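You operate a simulated robot arm through the tools that you are given. There is no shell and no other tool.

The job below is to be done with a simulated robot arm. You get a single attempt, and the scene is never put back.

## Task
Shut the white wall valve and the green valve; put both stepped plugs in the rack drawer.
Fine: shut the drawer. Where these are worked on the way, their far stop is far enough and under half their travel is too little: rack drawer.

It is judged by the outcome, as a careful person would: the job done as asked, and still so three seconds after it is handed in. It fails if anything else is knocked over, pushed out of place, dropped, spilled or broken.

## Robot
A 6-joint arm with a two-finger gripper, fixed in place. Base frame: the origin is at the foot of the arm, x ahead of it, y to its left, z up. Lengths are in mm, angles in degrees, forces in N, time in s.
Its first joint turns from -166.0 to 166.0 degrees. Payload 2.45 kg.
The tool frame sits at the grasp point between the pads (the TCP): z along the fingers, y along the line on which they close. The tips reach 20 mm beyond it. Largest opening 140 mm; the body of the gripper starts 168 mm behind the TCP.
Orientation is that of the tool frame in the base frame, as [roll, pitch, yaw] about the fixed x, y, z axes, in that order (R = Rz(yaw) Ry(pitch) Rx(roll)). With the fingers straight down and closing along the base's y, the tool's x points along the base's -x, its y along +y and its z along -z.

## Interface
- The arm moves only by the tool arm_command. Its argument "commands" is a list of rows, each a list of 7 numbers: the shift along the base's x, y, z in mm, then the turn, a rotation vector about the base's x, y, z in degrees, then the finger opening in mm, from 0 to 140. In form: [[x, y, z, wx, wy, wz, claw], ...]. A call has 1 to 20 rows; each row shifts and turns the commanded pose from where the row before left it. Rows are played at 5 a second. More than 50 mm and 8.6 degrees between two rows, or a gripper value outside its range, and nothing of the call is played. Where a pose cannot be reached the arm comes as near as it can. A force on the tool above 40 N (or 10 N above the force at the start of the call, whichever is more), or a blocked arm, ends the call early, and 0.2 s more pass. Each finger travels about 45 mm/s and halts on what it meets, pressing with about 31 N; the grip force reading is that of the motor and also rises with nothing between the fingers. The clock runs only during rows and for 0.2 s after the last one: add rows that do not move to give the fingers time. It gives the time, the measured TCP pose, the force on the tool (base axes), the opening and the grip force at its end, in the units of the frame above (readings bear some noise), with the torque about the TCP (base axes, N m) and any sound that the robot's microphone picked up, and new pictures: "views" is both (left out), scene, wrist or none.
- Cameras (640 x 400 px; columns grow to the right, rows downward): "scene" is fixed at [400.2, 649.7, 1592.6]; the picture's right is [-0.80, -0.60, 0.00], its down [-0.24, 0.32, -0.92] and it looks along [0.55, -0.73, -0.40] (base axes); focal length 308 px, centre (320, 200). "wrist" rides on the gripper at [78, 11, -209] in the tool frame; the picture's right is [-0.14, 0.99, 0.00], its down [-0.92, -0.13, -0.37] and it looks along [-0.37, -0.05, 0.93] (tool axes); focal length 280 px, centre (320, 200). There is no depth. A picture from a camera that has moved, and an enlarged one, comes with that camera's place and axes in the base frame and with its lens.
- close_up(camera, box): a new picture of the part [left, top, right, bottom] of that camera's present view, enlarged. It takes no simulated time.
- sign_off(): hands the job in; it is judged then, once.

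Nothing tells you positions but the pictures and the camera data. Unless the task says otherwise, let go and move clear before handing in.

The tools are called as a command line: name --pt "numbers of a row" for each row, then --argument value for the rest, lists and objects as JSON in quotes. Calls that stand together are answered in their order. arm_command: Moves the arm, as the interface text tells. Its arguments: {"type":"object","properties":{"commands":{"type":"array","items":{"type":"array","items":{"type":"number"}}},"views":{"type":"string","enum":["both","scene","wrist","none"]}},"required":["commands"]} The other tools are called the same way: close_up (camera, box) takes an enlarged picture of a part of a camera's view; sign_off () hands the job in.

At the start:

```text
time: 0.0
eef_pos: [517.9, 229.3, 1509.7]
orientation: [179.9, 0.0, -180.0]
ft_force: [-0.5, -0.3, 0.0]
torque: [0.01, 0.0, 0.03]
opening: 139.9
finger_force: 0.0
```

scene: 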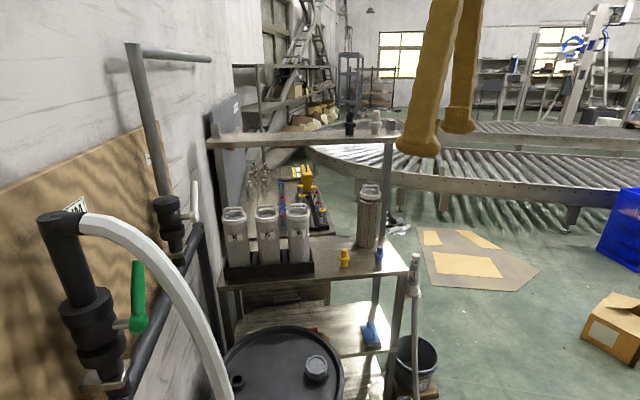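
wrist: 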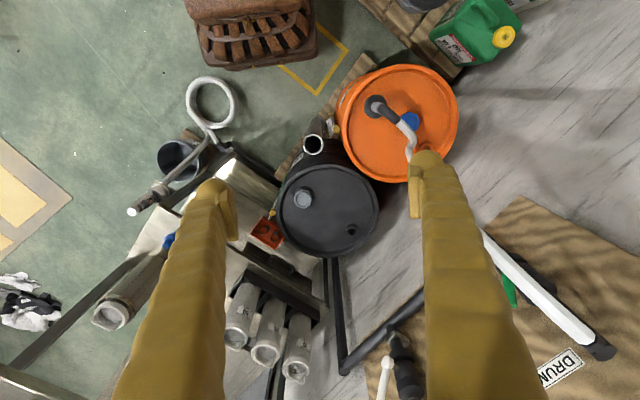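

I see a rack with sample bottles, a small drawer, and two stepped plugs (yellow and blue) on a shelf. There is pipework with a green-handled valve and a white-handled wall valve on the left. I'll take enlarged views first to locate everything.

close_up --camera "scene" --box '[200, 80, 440, 230]'

close_up --camera "scene" --box '[200, 220, 440, 400]'

close_up --camera "scene" --box '[20, 180, 260, 400]'

close_up --camera "scene" --box '[100, 30, 260, 280]'

close_up --camera "wrist" --box '[80, 80, 320, 400]'

close_up --camera "wrist" --box '[320, 180, 640, 400]'

```text
2.67 times, centred on (320, 155) of scene
camera zoom: at [400.2, 649.7, 1592.6], right [-0.8, -0.6, 0.0], down [-0.24, 0.32, -0.92], along [0.55, -0.73, -0.4], focal length 820 px, centre (320, 320)
```

zoom: 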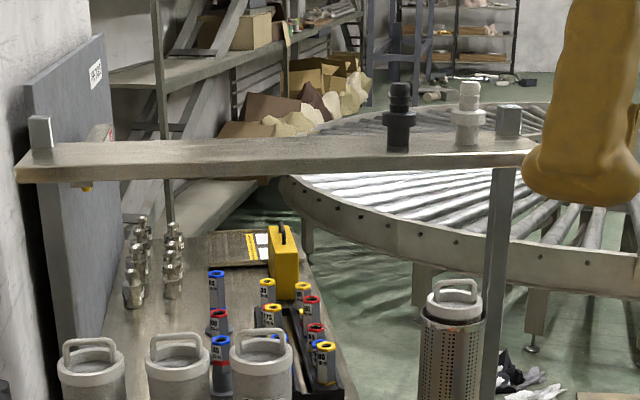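

```text
2.22 times, centred on (320, 310) of scene
camera zoom: at [400.2, 649.7, 1592.6], right [-0.8, -0.6, 0.0], down [-0.24, 0.32, -0.92], along [0.55, -0.73, -0.4], focal length 683 px, centre (320, -44)
```

zoom: 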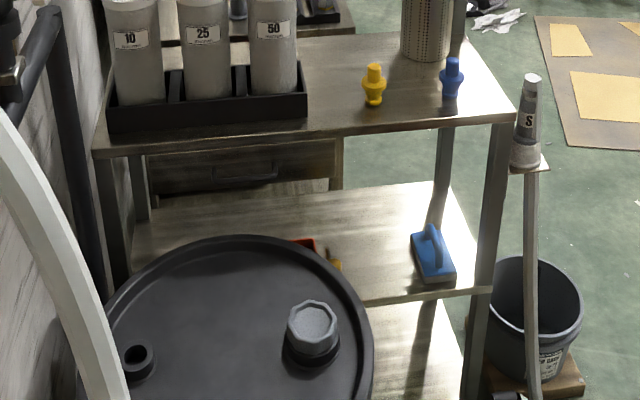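

```text
1.82 times, centred on (140, 290) of scene
camera zoom: at [400.2, 649.7, 1592.6], right [-0.8, -0.6, 0.0], down [-0.24, 0.32, -0.92], along [0.55, -0.73, -0.4], focal length 559 px, centre (647, 36)
```

zoom: 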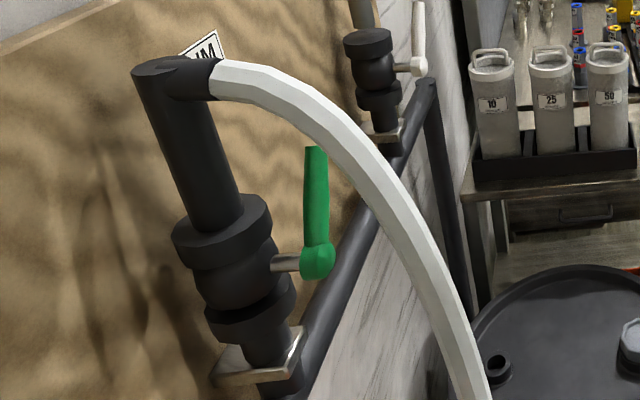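

```text
1.60 times, centred on (180, 155) of scene
camera zoom: at [400.2, 649.7, 1592.6], right [-0.8, -0.6, 0.0], down [-0.24, 0.32, -0.92], along [0.55, -0.73, -0.4], focal length 492 px, centre (544, 272)
```

zoom: 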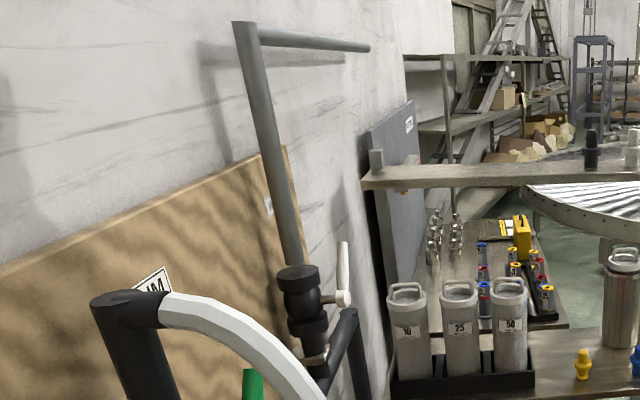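

```text
1.25 times, centred on (200, 240) of wrist
camera zoom: at [439.6, 239.1, 1717.6], right [0.14, 0.99, 0.0], down [0.92, -0.13, 0.37], along [0.37, -0.05, -0.93], focal length 350 px, centre (470, 150)
```

zoom: 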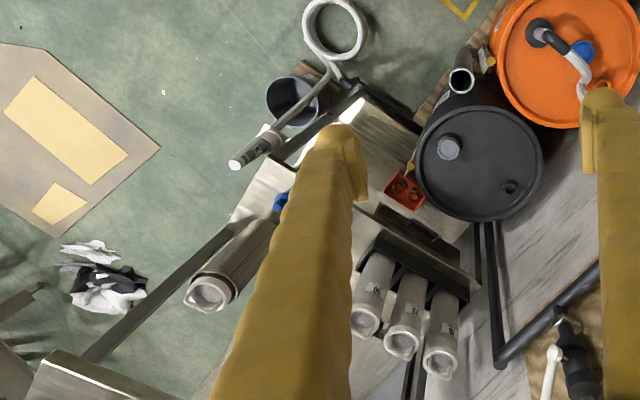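

```text
1.82 times, centred on (480, 290) of wrist
camera zoom: at [439.6, 239.1, 1717.6], right [0.14, 0.99, 0.0], down [0.92, -0.13, 0.37], along [0.37, -0.05, -0.93], focal length 510 px, centre (29, 36)
```

zoom: 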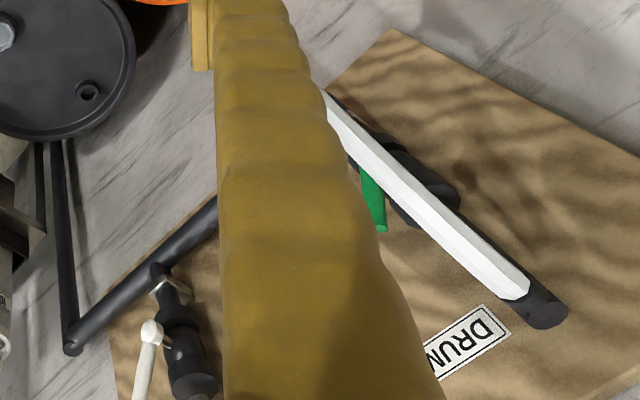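

The rack has several candidates for "stepped plugs": a yellow and blue pair on the bench, and a black and white pair on the upper rail. I need sharper views of these, the drawer and the valves before I move.

close_up --camera "scene" --box '[325, 230, 405, 280]'

close_up --camera "scene" --box '[330, 100, 410, 150]'

close_up --camera "scene" --box '[210, 260, 350, 347]'

close_up --camera "scene" --box '[30, 200, 160, 400]'

close_up --camera "scene" --box '[140, 160, 230, 270]'

close_up --camera "wrist" --box '[220, 180, 340, 300]'

```text
8.00 times, centred on (365, 255) of scene
camera zoom: at [400.2, 649.7, 1592.6], right [-0.8, -0.6, 0.0], down [-0.24, 0.32, -0.92], along [0.55, -0.73, -0.4], focal length 2460 px, centre (-40, -240)
```

zoom: 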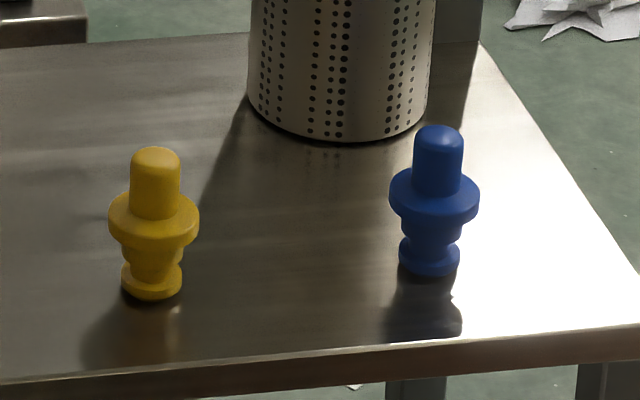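

```text
8.00 times, centred on (370, 125) of scene
camera zoom: at [400.2, 649.7, 1592.6], right [-0.8, -0.6, 0.0], down [-0.24, 0.32, -0.92], along [0.55, -0.73, -0.4], focal length 2460 px, centre (-80, 800)
```

zoom: 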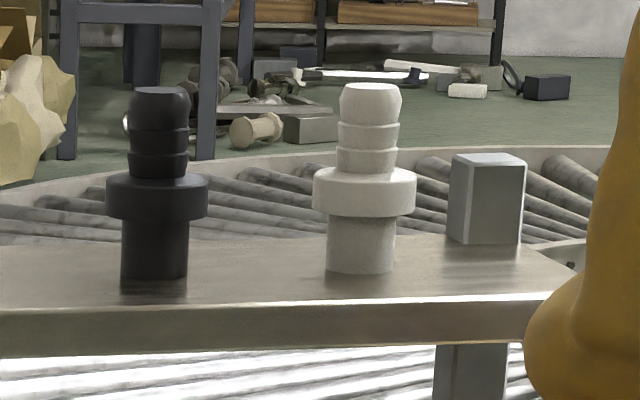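

```text
4.57 times, centred on (280, 304) of scene
camera zoom: at [400.2, 649.7, 1592.6], right [-0.8, -0.6, 0.0], down [-0.24, 0.32, -0.92], along [0.55, -0.73, -0.4], focal length 1406 px, centre (503, -273)
```

zoom: 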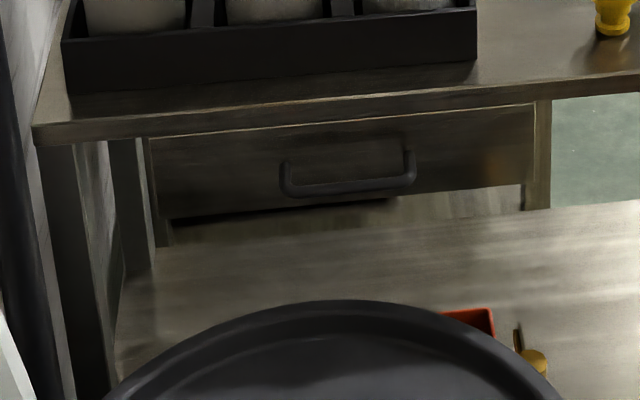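

```text
2.00 times, centred on (95, 300) of scene
camera zoom: at [400.2, 649.7, 1592.6], right [-0.8, -0.6, 0.0], down [-0.24, 0.32, -0.92], along [0.55, -0.73, -0.4], focal length 615 px, centre (770, 0)
```

zoom: 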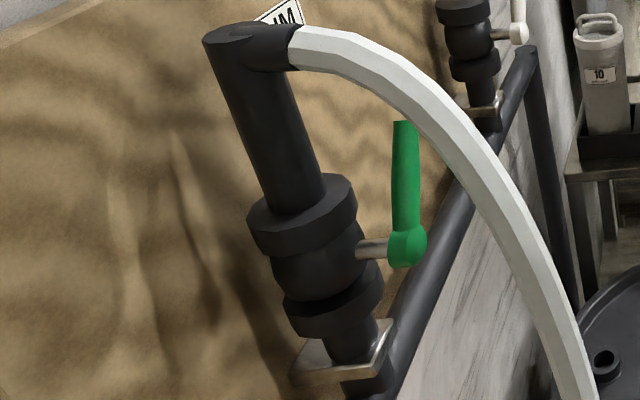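

```text
3.64 times, centred on (185, 215) of scene
camera zoom: at [400.2, 649.7, 1592.6], right [-0.8, -0.6, 0.0], down [-0.24, 0.32, -0.92], along [0.55, -0.73, -0.4], focal length 1118 px, centre (811, 146)
```

zoom: 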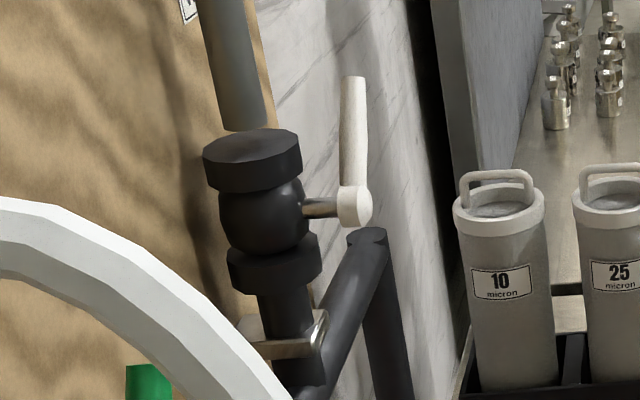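

```text
3.33 times, centred on (280, 240) of wrist
camera zoom: at [439.6, 239.1, 1717.6], right [0.14, 0.99, 0.0], down [0.92, -0.13, 0.37], along [0.37, -0.05, -0.93], focal length 935 px, centre (453, 67)
```

zoom: 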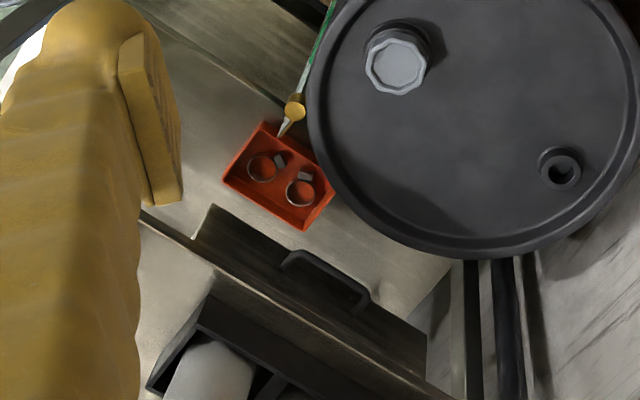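

The yellow and blue pieces on the bench look like the stepped plugs; the black and white ones on the top rail are barbed hose fittings. I put the drawer handle near (1037, 10, 800), the green lever near (825, 520, 1240–1340) and the white lever near (1030, 305, 1265–1350). Next I'll turn the tool to line up with the rack for a clearer wrist view.

arm_command --pt "20 -28 0 0 0 -7.6 140" --pt "20 -28 0 0 0 -7.6 140" --pt "20 -28 0 0 0 -7.6 140" --pt "20 -28 0 0 0 -7.6 140" --pt "20 -28 0 0 0 -7.6 140" --pt "20 -28 0 0 0 -7.0 140" --pt "0 0 0 0 0 0 140"

```text
time: 1.6
eef_pos: [637.5, 60.1, 1507.8]
orientation: [-180.0, 0.1, 134.9]
ft_force: [-0.6, 0.2, -1.0]
torque: [0.0, 0.01, -0.02]
opening: 139.8
finger_force: 0.0
camera wrist: at [590.9, 123.5, 1717.2], right [0.8, 0.6, 0.0], down [0.56, -0.74, 0.37], along [0.22, -0.29, -0.93], focal length 280 px, centre (320, 200)
```

scene: 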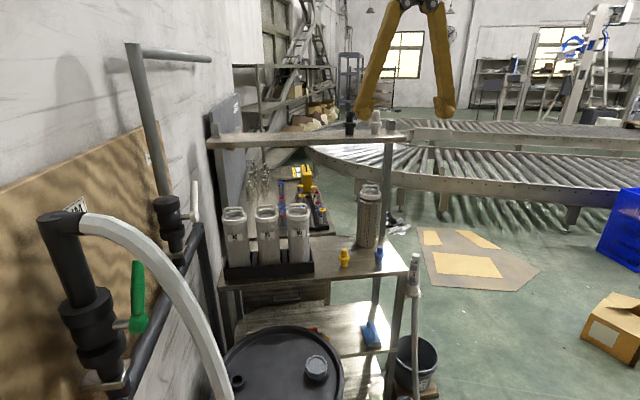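
wrist: 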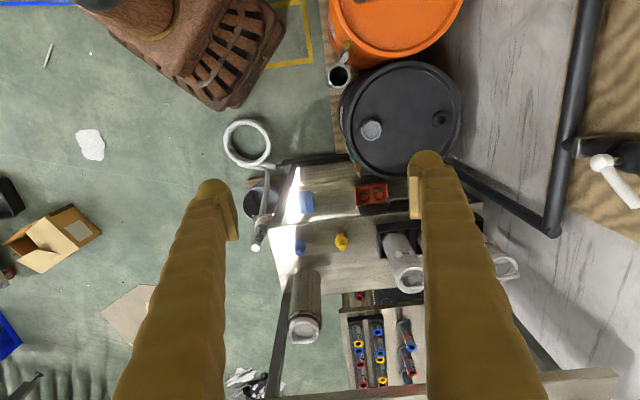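

The view now takes in the bench and both plugs. I'll zoom the wrist view for accurate triangulation.

close_up --camera "wrist" --box '[240, 150, 420, 270]'

close_up --camera "wrist" --box '[560, 110, 640, 230]'

close_up --camera "wrist" --box '[260, 260, 460, 400]'

close_up --camera "scene" --box '[200, 100, 420, 280]'

```text
3.33 times, centred on (330, 210) of wrist
camera zoom: at [590.9, 123.5, 1717.2], right [0.8, 0.6, 0.0], down [0.56, -0.74, 0.37], along [0.22, -0.29, -0.93], focal length 935 px, centre (287, 167)
```

zoom: 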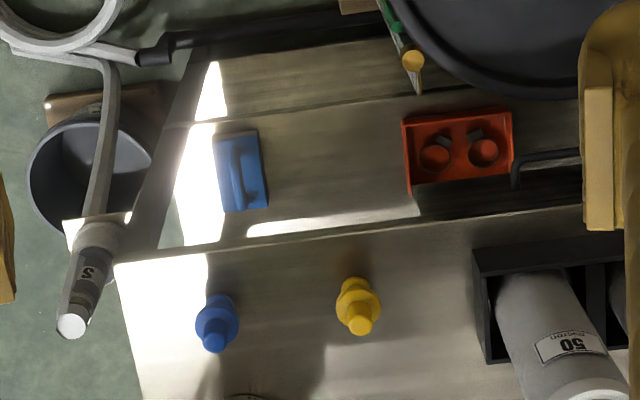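

```text
3.33 times, centred on (600, 170) of wrist
camera zoom: at [590.9, 123.5, 1717.2], right [0.8, 0.6, 0.0], down [0.56, -0.74, 0.37], along [0.22, -0.29, -0.93], focal length 935 px, centre (-613, 300)
```

zoom: 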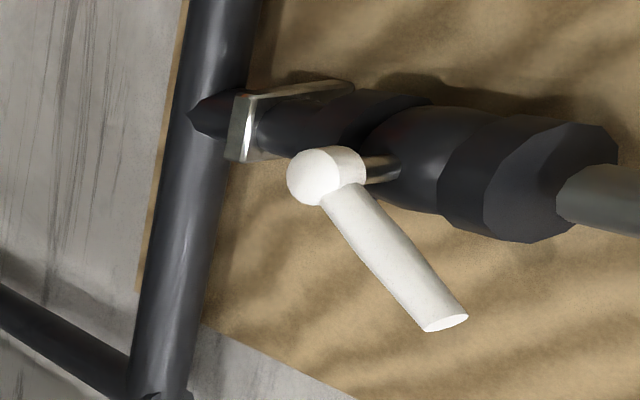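

```text
2.86 times, centred on (360, 330) of wrist
camera zoom: at [590.9, 123.5, 1717.2], right [0.8, 0.6, 0.0], down [0.56, -0.74, 0.37], along [0.22, -0.29, -0.93], focal length 801 px, centre (206, -171)
```

zoom: 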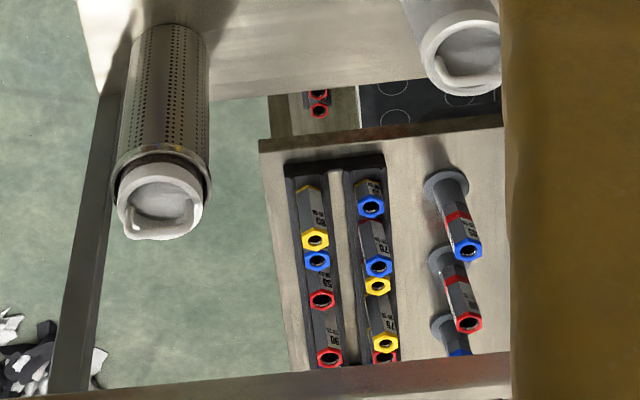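

```text
2.22 times, centred on (310, 190) of scene
camera zoom: at [400.2, 649.7, 1592.6], right [-0.8, -0.6, 0.0], down [-0.24, 0.32, -0.92], along [0.55, -0.73, -0.4], focal length 683 px, centre (342, 222)
```

zoom: 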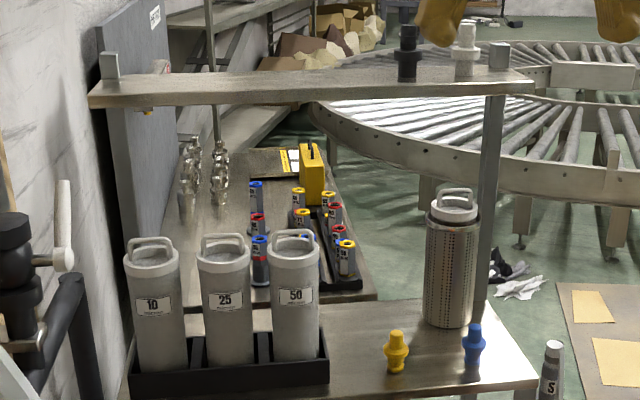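

Triangulation shows the rack and wall are at 45° in the base frame. The bench top is near z=868 and both plug tops near z=946: yellow at (931, -211), blue at (830, -309). Both levers lean about 30–36° from their pipes towards the rack, so shut should be further that way, to horizontal. I'll swing the tool to point along +y and look at the green valve from a safe distance.

arm_command --pt "8 14 -4 0 0 7.5 140" --pt "8 14 -4 0 0 7.5 140" --pt "8 14 -4 0 0 7.5 140" --pt "8 14 -4 0 0 7.5 140" --pt "8 14 -4 0 0 7.5 140" --pt "8 14 -4 0 0 7.6 140" --pt "8 14 -5 8.2 0 0 140" --pt "8 14 -5 8.2 0 0 140" --pt "8 14 -5 8.2 0 0 140" --pt "8 14 -5 8.2 0 0 140" --pt "8 14 -5 8.2 0 0 140" --pt "8 14 -5 8.2 0 0 140" --pt "8 14 -5 8.2 0 0 140" --pt "8 14 -5 8.2 0 0 140" --pt "8 14 -5 8.2 0 0 140" --pt "8 14 -5 8.2 0 0 140" --pt "8 14 -5 8.0 0 0 140" --pt "0 0 0 0 0 0 140"

```text
time: 5.4
eef_pos: [774.4, 296.8, 1430.0]
orientation: [89.9, 0.1, -180.0]
ft_force: [-0.3, -0.2, 0.1]
torque: [-0.03, -0.02, -0.02]
opening: 140.1
finger_force: 0.1
camera wrist: at [695.9, 88.6, 1440.7], right [0.14, 0.0, 0.99], down [0.92, -0.37, -0.13], along [0.37, 0.93, -0.05], focal length 280 px, centre (320, 200)
```

scene: 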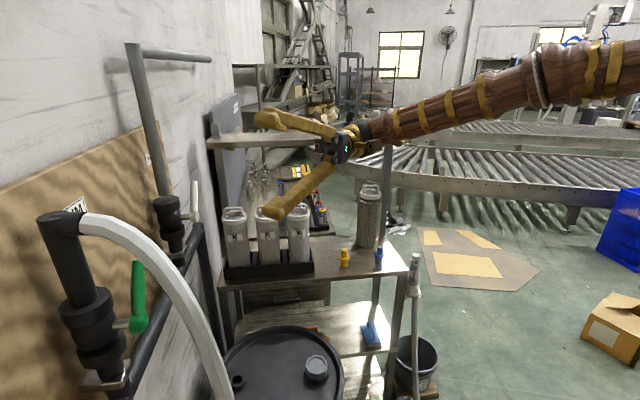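
wrist: 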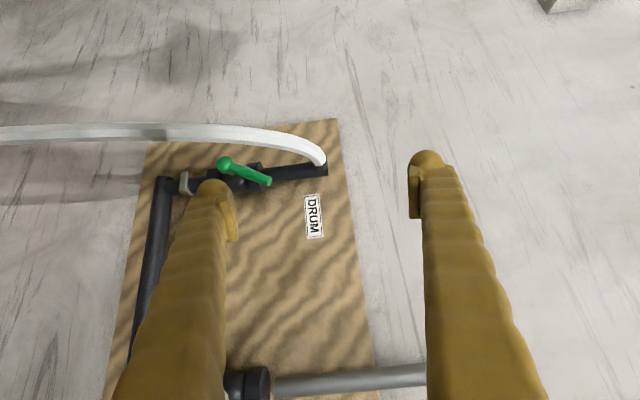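

The tool now points along +y and I can see the green valve under the white hose. I'll zoom in for exact positions.

close_up --camera "wrist" --box '[150, 110, 340, 220]'

close_up --camera "wrist" --box '[0, 100, 340, 300]'

close_up --camera "scene" --box '[100, 230, 180, 350]'

```text
3.37 times, centred on (245, 165) of wrist
camera zoom: at [695.9, 88.6, 1440.7], right [0.14, 0.0, 0.99], down [0.92, -0.37, -0.13], along [0.37, 0.93, -0.05], focal length 944 px, centre (573, 318)
```

zoom: 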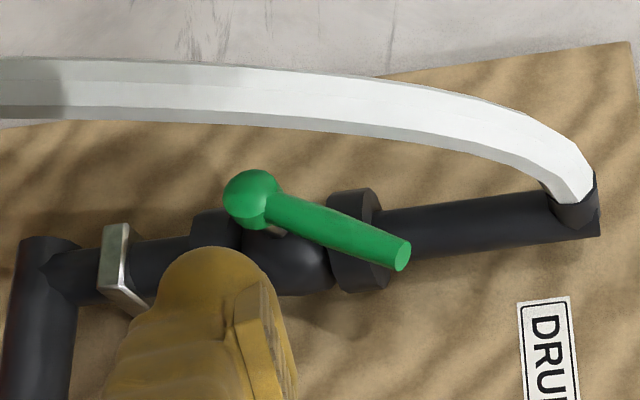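

```text
1.88 times, centred on (170, 200) of wrist
camera zoom: at [695.9, 88.6, 1440.7], right [0.14, 0.0, 0.99], down [0.92, -0.37, -0.13], along [0.37, 0.93, -0.05], focal length 528 px, centre (602, 200)
```

zoom: 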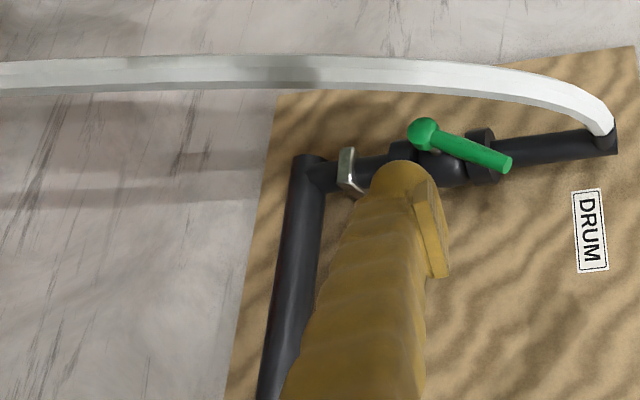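

```text
3.33 times, centred on (140, 290) of scene
camera zoom: at [400.2, 649.7, 1592.6], right [-0.8, -0.6, 0.0], down [-0.24, 0.32, -0.92], along [0.55, -0.73, -0.4], focal length 1025 px, centre (920, -100)
```

zoom: 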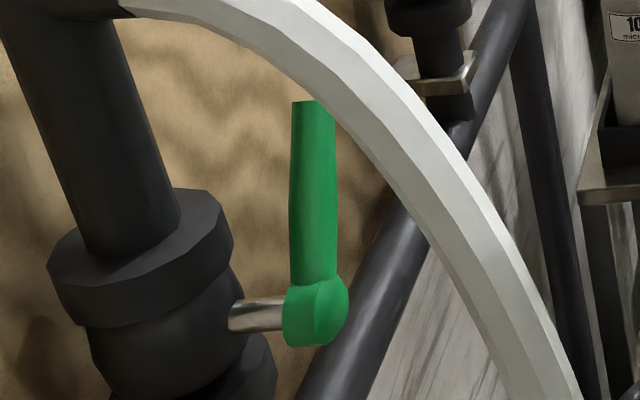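

The green pivot is at about (793, 544, 1267) and the lever tip at (823, 515, 1341), with the hose passing just above on the left. I'll close the fingers into a blunt pusher and approach from the rack side, above the lever tip and clear of the hose.

arm_command --pt "6 10 -6 0 0 0 0" --pt "6 15 -6 0 0 0 0" --pt "6 15 -6 0 0 0 0" --pt "6 15 -6 0 0 0 0" --pt "6 15 -6 0 0 0 0" --pt "6 15 -6 0 0 0 0" --pt "6 15 -6 0 0 0 0" --pt "6 15 -6 0 0 0 0" --pt "6 15 -4 0 0 0 0" --pt "0 10 0 0 0 0 0" --pt "0 0 0 0 0 0 0"

```text
time: 7.8
eef_pos: [826.5, 438.5, 1377.1]
orientation: [90.0, 0.1, 180.0]
ft_force: [0.4, -0.3, -0.2]
torque: [0.02, 0.01, 0.02]
opening: 0.1
finger_force: 30.0
camera wrist: at [749.7, 229.2, 1388.1], right [0.14, 0.0, 0.99], down [0.92, -0.37, -0.13], along [0.37, 0.93, -0.05], focal length 280 px, centre (320, 200)
```

scene: 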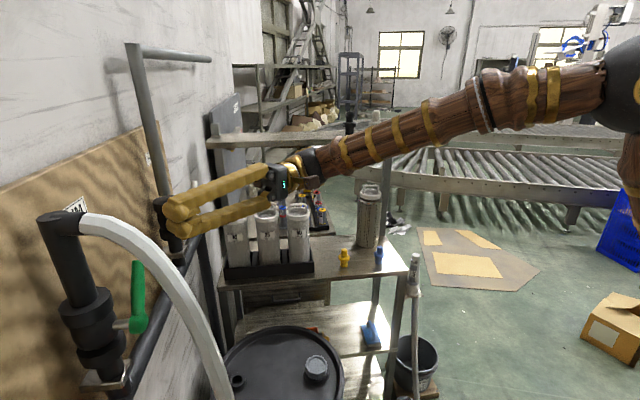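
wrist: 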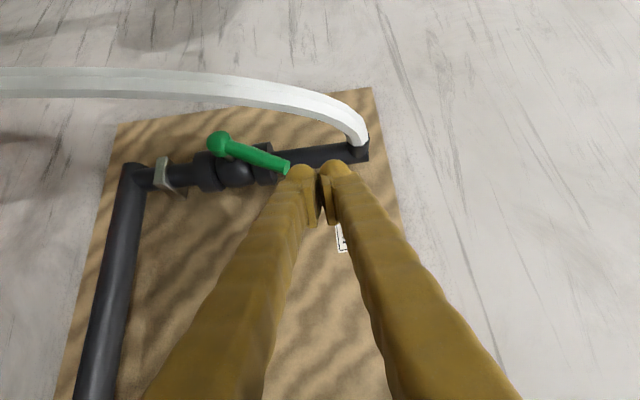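

The fingertip block looks thicker than I assumed, so I'll check its real size before contact.

close_up --camera "wrist" --box '[200, 120, 400, 245]'

close_up --camera "scene" --box '[100, 150, 320, 340]'

```text
3.20 times, centred on (300, 182) of wrist
camera zoom: at [749.7, 229.2, 1388.1], right [0.14, 0.0, 0.99], down [0.92, -0.37, -0.13], along [0.37, 0.93, -0.05], focal length 897 px, centre (384, 256)
```

zoom: 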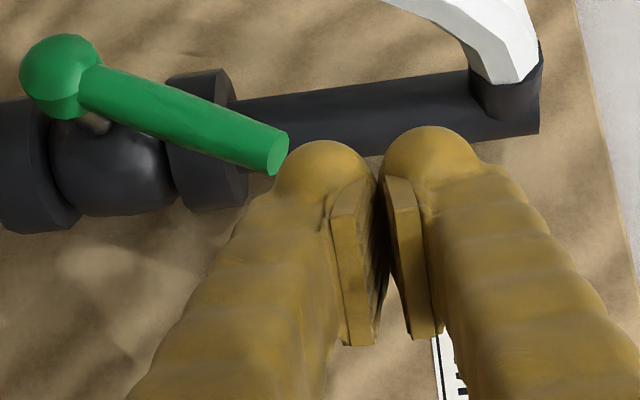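

```text
2.11 times, centred on (210, 245) of scene
camera zoom: at [400.2, 649.7, 1592.6], right [-0.8, -0.6, 0.0], down [-0.24, 0.32, -0.92], along [0.55, -0.73, -0.4], focal length 647 px, centre (552, 105)
```

zoom: 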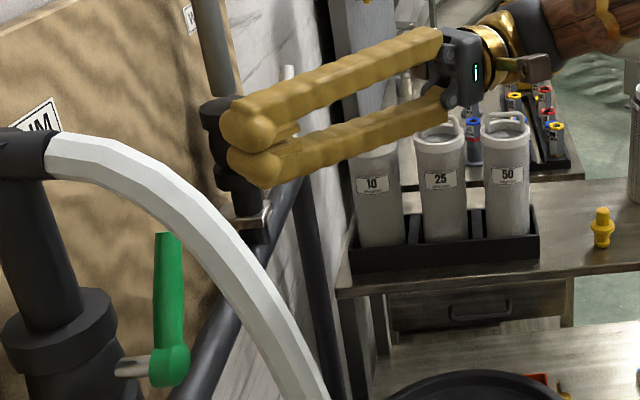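

Each fingertip is a rounded sleeve, so the closed pair is about 57 mm thick. I'll raise the tool slightly, then slide in above the lever tip.

arm_command --pt "4 0 7 0 0 0 0" --pt "0 12 0 0 0 0 0" --pt "0 12 0 0 0 0 0" --pt "0 12 0 0 0 0 0" --pt "0 12 0 0 0 0 0" --pt "0 12 0 0 0 0 0" --pt "0 0 0 0 0 0 0"

close_up --camera "wrist" --box '[200, 80, 400, 205]'

close_up --camera "scene" --box '[60, 180, 240, 340]'

```text
time: 9.4
eef_pos: [831.8, 498.7, 1385.5]
orientation: [90.0, 0.1, -180.0]
ft_force: [0.8, 0.0, 0.2]
torque: [0.01, -0.03, -0.02]
opening: 0.3
finger_force: 29.6
camera wrist: at [753.4, 289.1, 1395.4], right [0.14, 0.0, 0.99], down [0.92, -0.37, -0.13], along [0.37, 0.93, -0.05], focal length 280 px, centre (320, 200)
```

scene: 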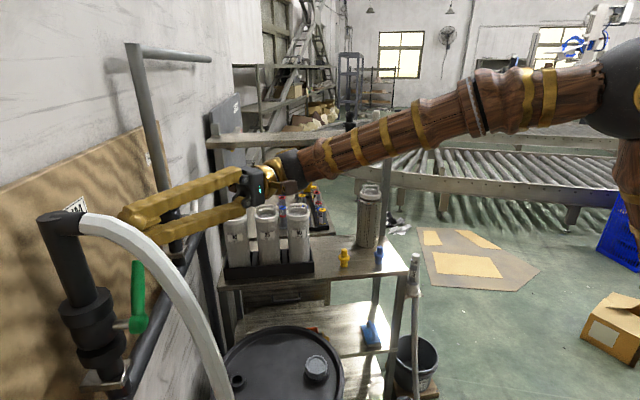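
wrist: 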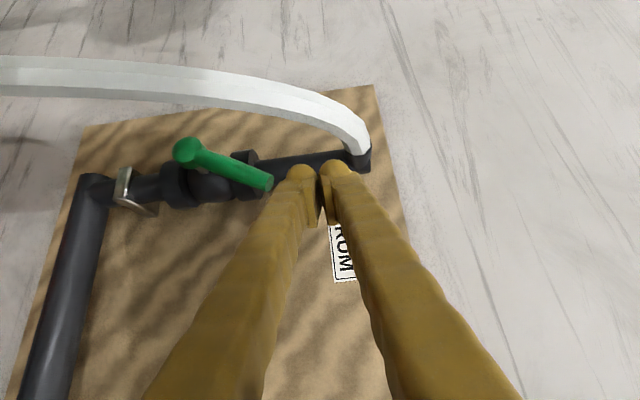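

```text
3.20 times, centred on (300, 142) of wrist
camera zoom: at [753.4, 289.1, 1395.4], right [0.14, 0.0, 0.99], down [0.92, -0.37, -0.13], along [0.37, 0.93, -0.05], focal length 897 px, centre (384, 384)
```

zoom: 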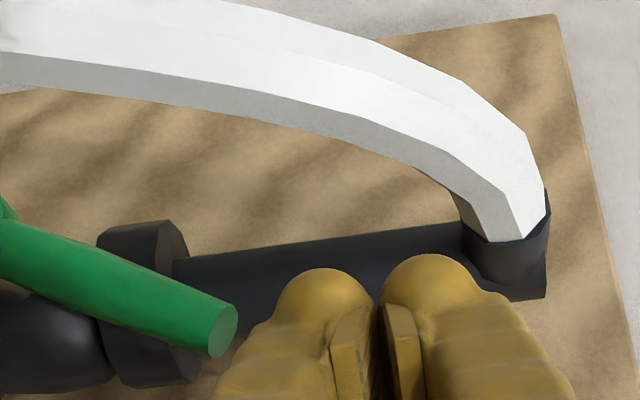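

```text
2.50 times, centred on (150, 260) of scene
camera zoom: at [400.2, 649.7, 1592.6], right [-0.8, -0.6, 0.0], down [-0.24, 0.32, -0.92], along [0.55, -0.73, -0.4], focal length 769 px, centre (745, 50)
```

zoom: 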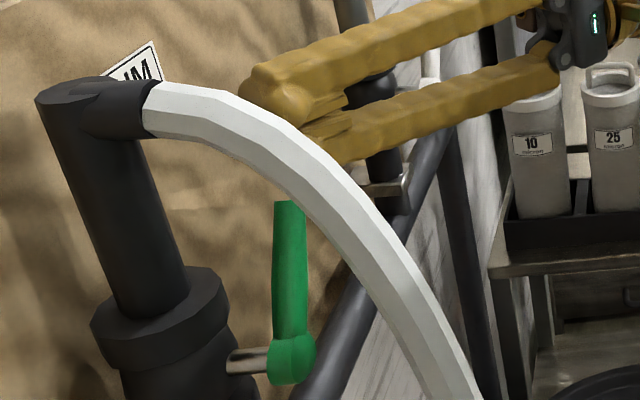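

I'm just in front of and above the lever's end. I'll go 12 mm deeper, then press down and out along the lever's arc for the first part and check.

arm_command --pt "0 6 0 0 0 0 0" --pt "0 6 0 0 0 0 0" --pt "0 0 -5.5 0 0 0 0" --pt "0 0 -5.5 0 0 0 0" --pt "3 -3 -4 0 0 0 0" --pt "3 -3 -4 0 0 0 0" --pt "3 -3 -4 0 0 0 0" --pt "0 0 0 0 0 0 0"

close_up --camera "wrist" --box '[200, 80, 400, 205]'

close_up --camera "scene" --box '[60, 180, 240, 340]'

```text
time: 11.2
eef_pos: [840.7, 501.7, 1361.5]
orientation: [90.0, 0.1, 180.0]
ft_force: [-0.2, -0.2, -0.4]
torque: [-0.02, -0.01, 0.0]
opening: 0.0
finger_force: 29.3
camera wrist: at [762.3, 292.3, 1371.7], right [0.14, 0.0, 0.99], down [0.92, -0.37, -0.13], along [0.36, 0.93, -0.05], focal length 280 px, centre (320, 200)
```

scene: 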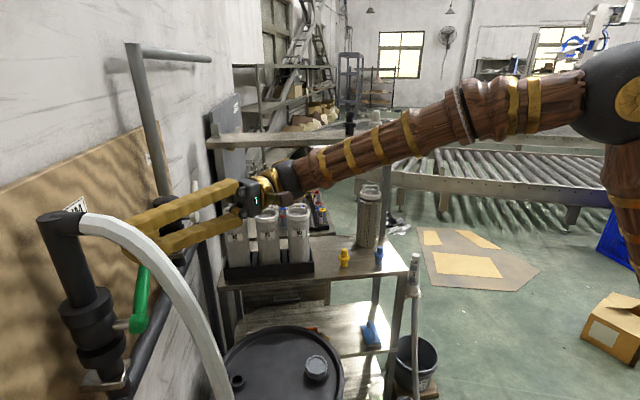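
wrist: 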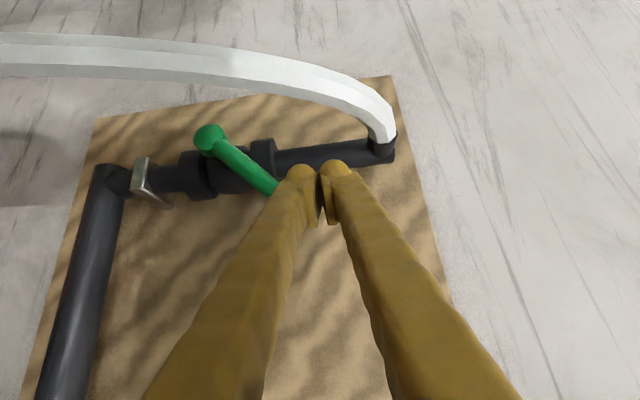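

```text
3.20 times, centred on (300, 142) of wrist
camera zoom: at [762.3, 292.3, 1371.7], right [0.14, 0.0, 0.99], down [0.92, -0.37, -0.13], along [0.36, 0.93, -0.05], focal length 897 px, centre (384, 384)
```

zoom: 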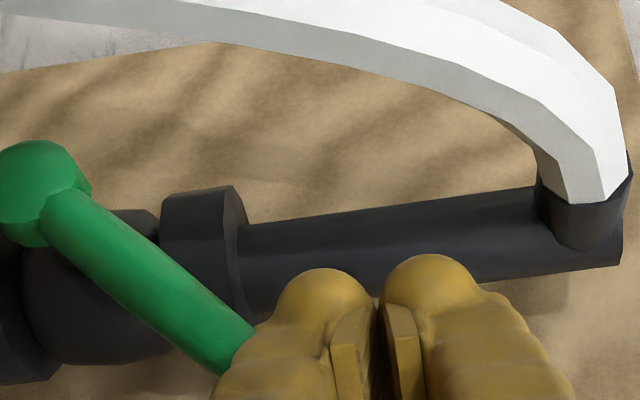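

```text
2.50 times, centred on (150, 260) of scene
camera zoom: at [400.2, 649.7, 1592.6], right [-0.8, -0.6, 0.0], down [-0.24, 0.32, -0.92], along [0.55, -0.73, -0.4], focal length 769 px, centre (745, 50)
```

zoom: 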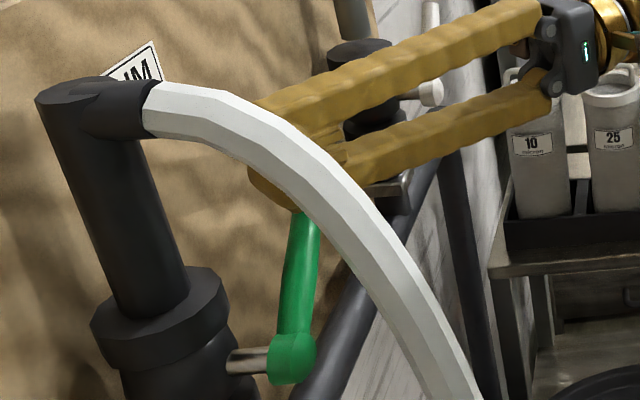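

The lever turns easily towards the rack under the finger. I'll continue along the arc to horizontal.

arm_command --pt "2.4 -2.4 -5.5 0 0 0 0" --pt "2.4 -2.4 -5.5 0 0 0 0" --pt "2.4 -2.4 -5.5 0 0 0 0" --pt "1.2 -1.2 -6.5 0 0 0 0" --pt "1.2 -1.2 -6.5 0 0 0 0" --pt "1.2 -1.2 -6.5 0 0 0 0" --pt "0 0 -5.5 0 0 0 0" --pt "0 0 -5.5 0 0 0 0" --pt "0 0 0 0 0 0 0"

close_up --camera "wrist" --box '[200, 80, 400, 205]'

close_up --camera "scene" --box '[60, 180, 240, 340]'

```text
time: 13.2
eef_pos: [851.5, 489.0, 1314.8]
orientation: [89.9, 0.1, -179.9]
ft_force: [0.3, 0.1, 0.8]
torque: [-0.04, 0.03, -0.02]
opening: 0.1
finger_force: 29.9
camera wrist: at [773.6, 280.9, 1325.4], right [0.14, 0.0, 0.99], down [0.92, -0.37, -0.13], along [0.37, 0.93, -0.05], focal length 280 px, centre (320, 200)
```

scene: 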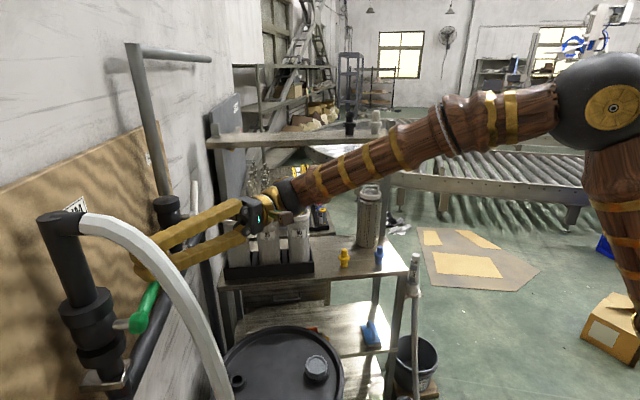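
wrist: 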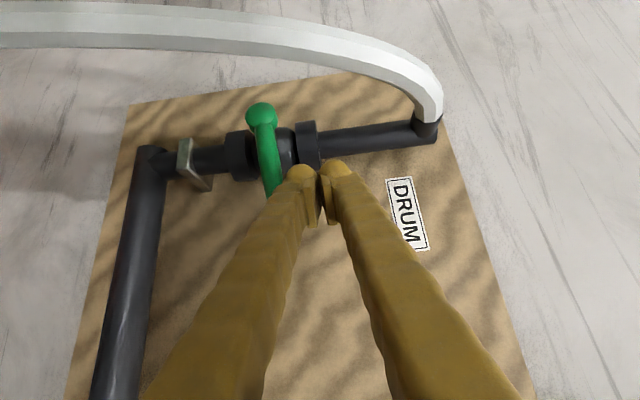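

```text
3.20 times, centred on (300, 142) of wrist
camera zoom: at [773.6, 280.9, 1325.4], right [0.14, 0.0, 0.99], down [0.92, -0.37, -0.13], along [0.37, 0.93, -0.05], focal length 897 px, centre (384, 384)
```

zoom: 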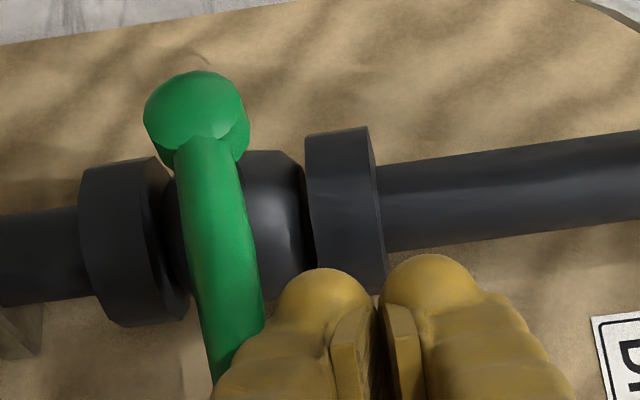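

```text
2.50 times, centred on (150, 260) of scene
camera zoom: at [400.2, 649.7, 1592.6], right [-0.8, -0.6, 0.0], down [-0.24, 0.32, -0.92], along [0.55, -0.73, -0.4], focal length 769 px, centre (745, 50)
```

zoom: 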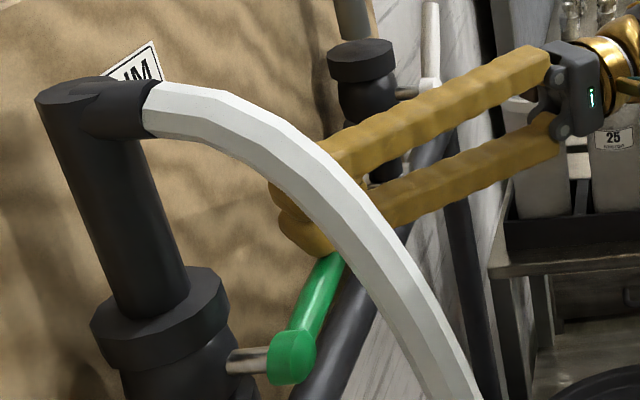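

The lever is nearly horizontal. I'll keep pressing down in small steps until the stop is felt.

arm_command --pt "0 0 -3 0 0 0 0" --pt "0 0 -3 0 0 0 0" --pt "0 0 -3 0 0 0 0" --pt "0 0 -2 0 0 0 0" --pt "0 0 0 0 0 0 0"

close_up --camera "scene" --box '[60, 180, 240, 340]'

close_up --camera "wrist" --box '[200, 80, 400, 205]'

```text
time: 14.4
eef_pos: [852.6, 490.0, 1304.0]
orientation: [90.0, 0.0, 180.0]
ft_force: [2.0, -1.7, 6.1]
torque: [-0.07, 0.01, 0.03]
opening: 0.0
finger_force: 29.3
camera wrist: at [773.5, 281.1, 1314.4], right [0.14, 0.0, 0.99], down [0.92, -0.37, -0.13], along [0.37, 0.93, -0.05], focal length 280 px, centre (320, 200)
```

scene: 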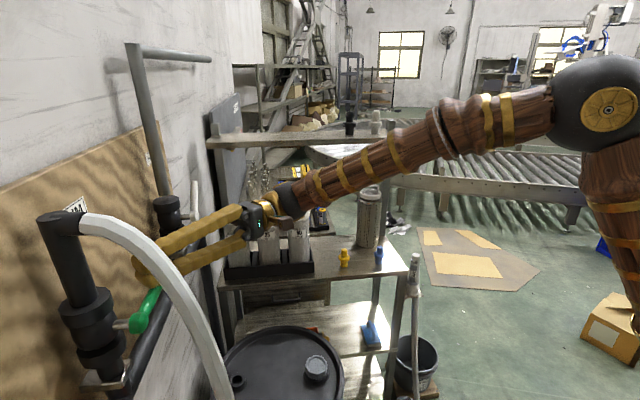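
wrist: 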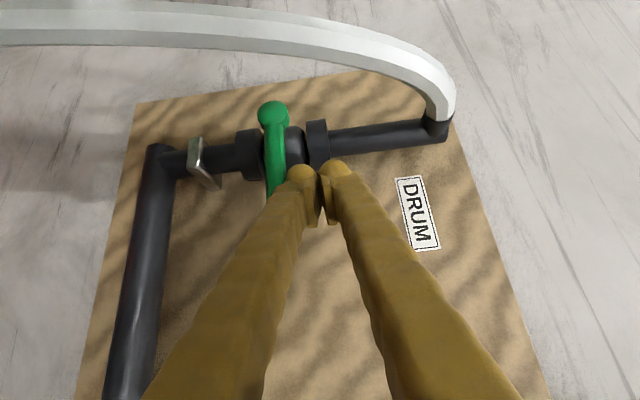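

```text
2.50 times, centred on (150, 260) of scene
camera zoom: at [400.2, 649.7, 1592.6], right [-0.8, -0.6, 0.0], down [-0.24, 0.32, -0.92], along [0.55, -0.73, -0.4], focal length 769 px, centre (745, 50)
```

zoom: 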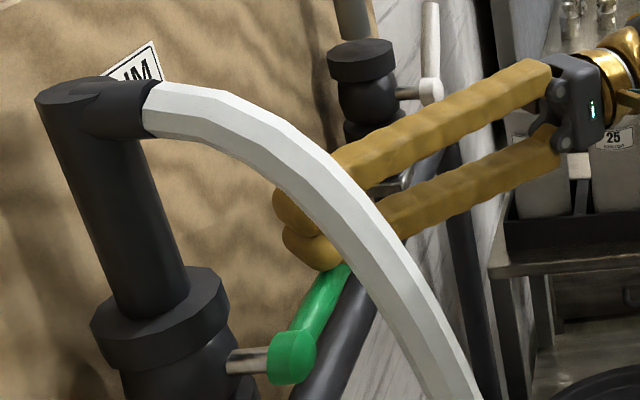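

```text
3.20 times, centred on (300, 142) of wrist
camera zoom: at [773.5, 281.1, 1314.4], right [0.14, 0.0, 0.99], down [0.92, -0.37, -0.13], along [0.37, 0.93, -0.05], focal length 897 px, centre (384, 384)
```

zoom: 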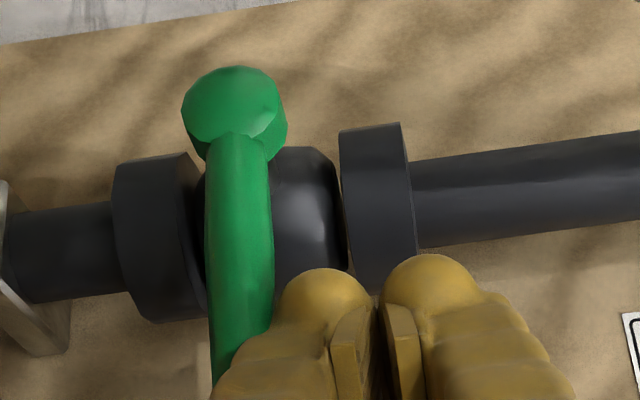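

Resistance is starting to build (about 6 N). I'll press a little further to confirm it's the stop.

arm_command --pt "0 0 -2 0 0 0 0" --pt "0 0 -2 0 0 0 0" --pt "0 0 0 0 0 0 0"

close_up --camera "wrist" --box '[200, 80, 400, 205]'

```text
time: 15.2
eef_pos: [851.1, 489.4, 1302.1]
orientation: [89.9, 0.2, 180.0]
ft_force: [8.2, -5.9, 36.1]
torque: [-0.22, 0.01, 0.06]
opening: 0.2
finger_force: 29.3
camera wrist: at [773.1, 281.2, 1312.0], right [0.13, 0.0, 0.99], down [0.92, -0.37, -0.13], along [0.37, 0.93, -0.05], focal length 280 px, centre (320, 200)
```

scene: 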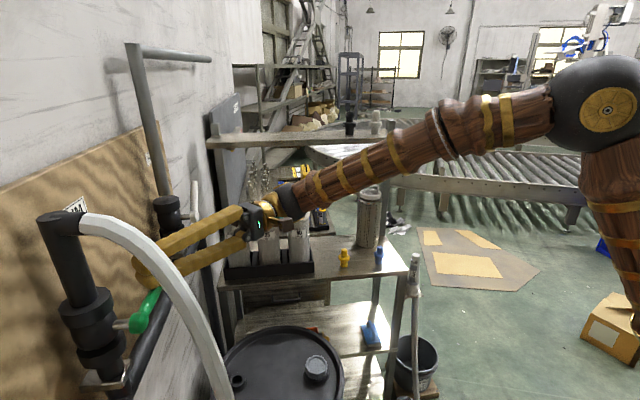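
wrist: 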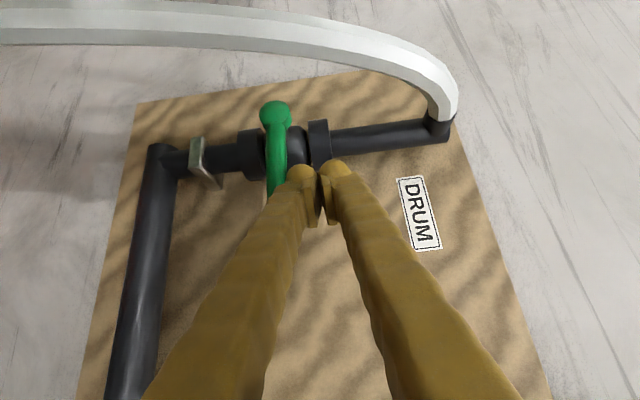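

```text
3.20 times, centred on (300, 142) of wrist
camera zoom: at [773.1, 281.2, 1312.0], right [0.13, 0.0, 0.99], down [0.92, -0.37, -0.13], along [0.37, 0.93, -0.05], focal length 897 px, centre (384, 384)
```

zoom: 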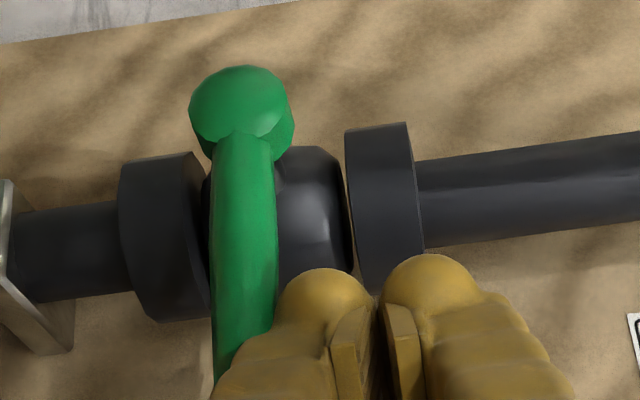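

The force jumped to 36 N at horizontal, so the green lever is hard against its stop, perpendicular to its pipe. I'll back off and move over to the white valve, turning the tool to face the wall squarely.

arm_command --pt "0 0 8 0 0 0 0" --pt "0 0 10 0 0 0 0" --pt "0 0 10 0 0 0 0" --pt "0 -30 8 0 0 0 0" --pt "0 -30 8 0 0 0 0" --pt "0 -30 8 0 0 0 0" --pt "0 -30 8 0 0 0 0" --pt "0 -30 10 0 0 0 0" --pt "0 -30 10 0 0 0 0" --pt "21.6 -18 0 0 0 -7.5 0" --pt "21.6 -18 0 0 0 -7.5 0" --pt "21.6 -18 0 0 0 -7.5 0" --pt "21.6 -18 0 0 0 -7.5 0" --pt "21.6 -18 0 0 0 -7.5 0" --pt "21.6 -18 0 0 0 -7.5 0" --pt "0 0 0 0 0 0 0"

close_up --camera "scene" --box '[60, 180, 240, 340]'

close_up --camera "wrist" --box '[150, 50, 410, 212]'

```text
time: 18.6
eef_pos: [980.3, 200.4, 1381.6]
orientation: [89.9, 0.1, 134.9]
ft_force: [-0.9, -0.2, 0.4]
torque: [-0.03, -0.02, -0.03]
opening: 0.2
finger_force: 29.4
camera wrist: at [777.6, 109.1, 1391.7], right [0.1, -0.1, 0.99], down [0.39, -0.91, -0.13], along [0.92, 0.4, -0.05], focal length 280 px, centre (320, 200)
```

scene: 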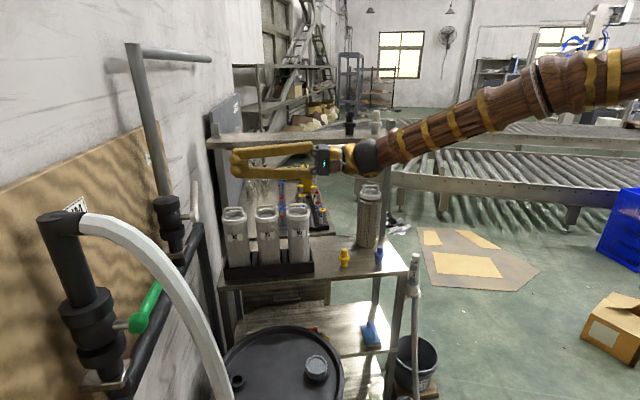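
wrist: 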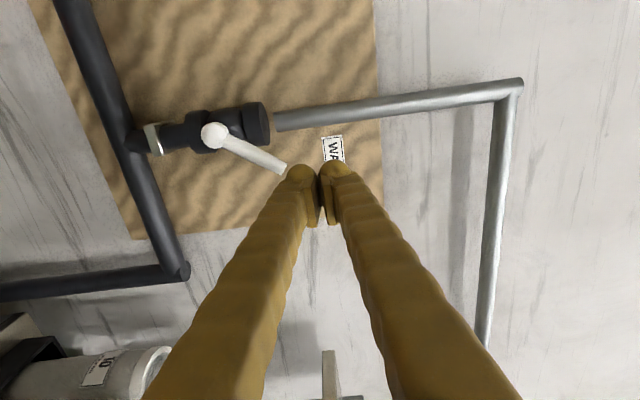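

```text
2.50 times, centred on (150, 260) of scene
camera zoom: at [400.2, 649.7, 1592.6], right [-0.8, -0.6, 0.0], down [-0.24, 0.32, -0.92], along [0.55, -0.73, -0.4], focal length 769 px, centre (745, 50)
```

zoom: 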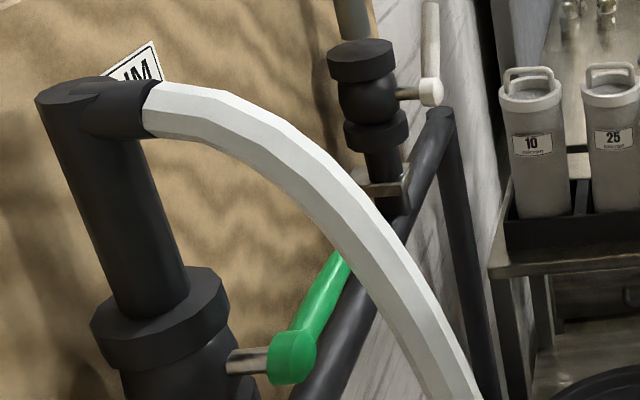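

```text
2.46 times, centred on (280, 131) of wrist
camera zoom: at [777.6, 109.1, 1391.7], right [0.1, -0.1, 0.99], down [0.39, -0.91, -0.13], along [0.92, 0.4, -0.05], focal length 690 px, centre (418, 370)
```

zoom: 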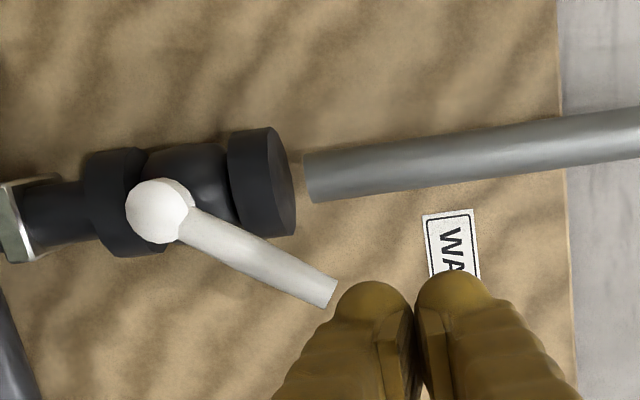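

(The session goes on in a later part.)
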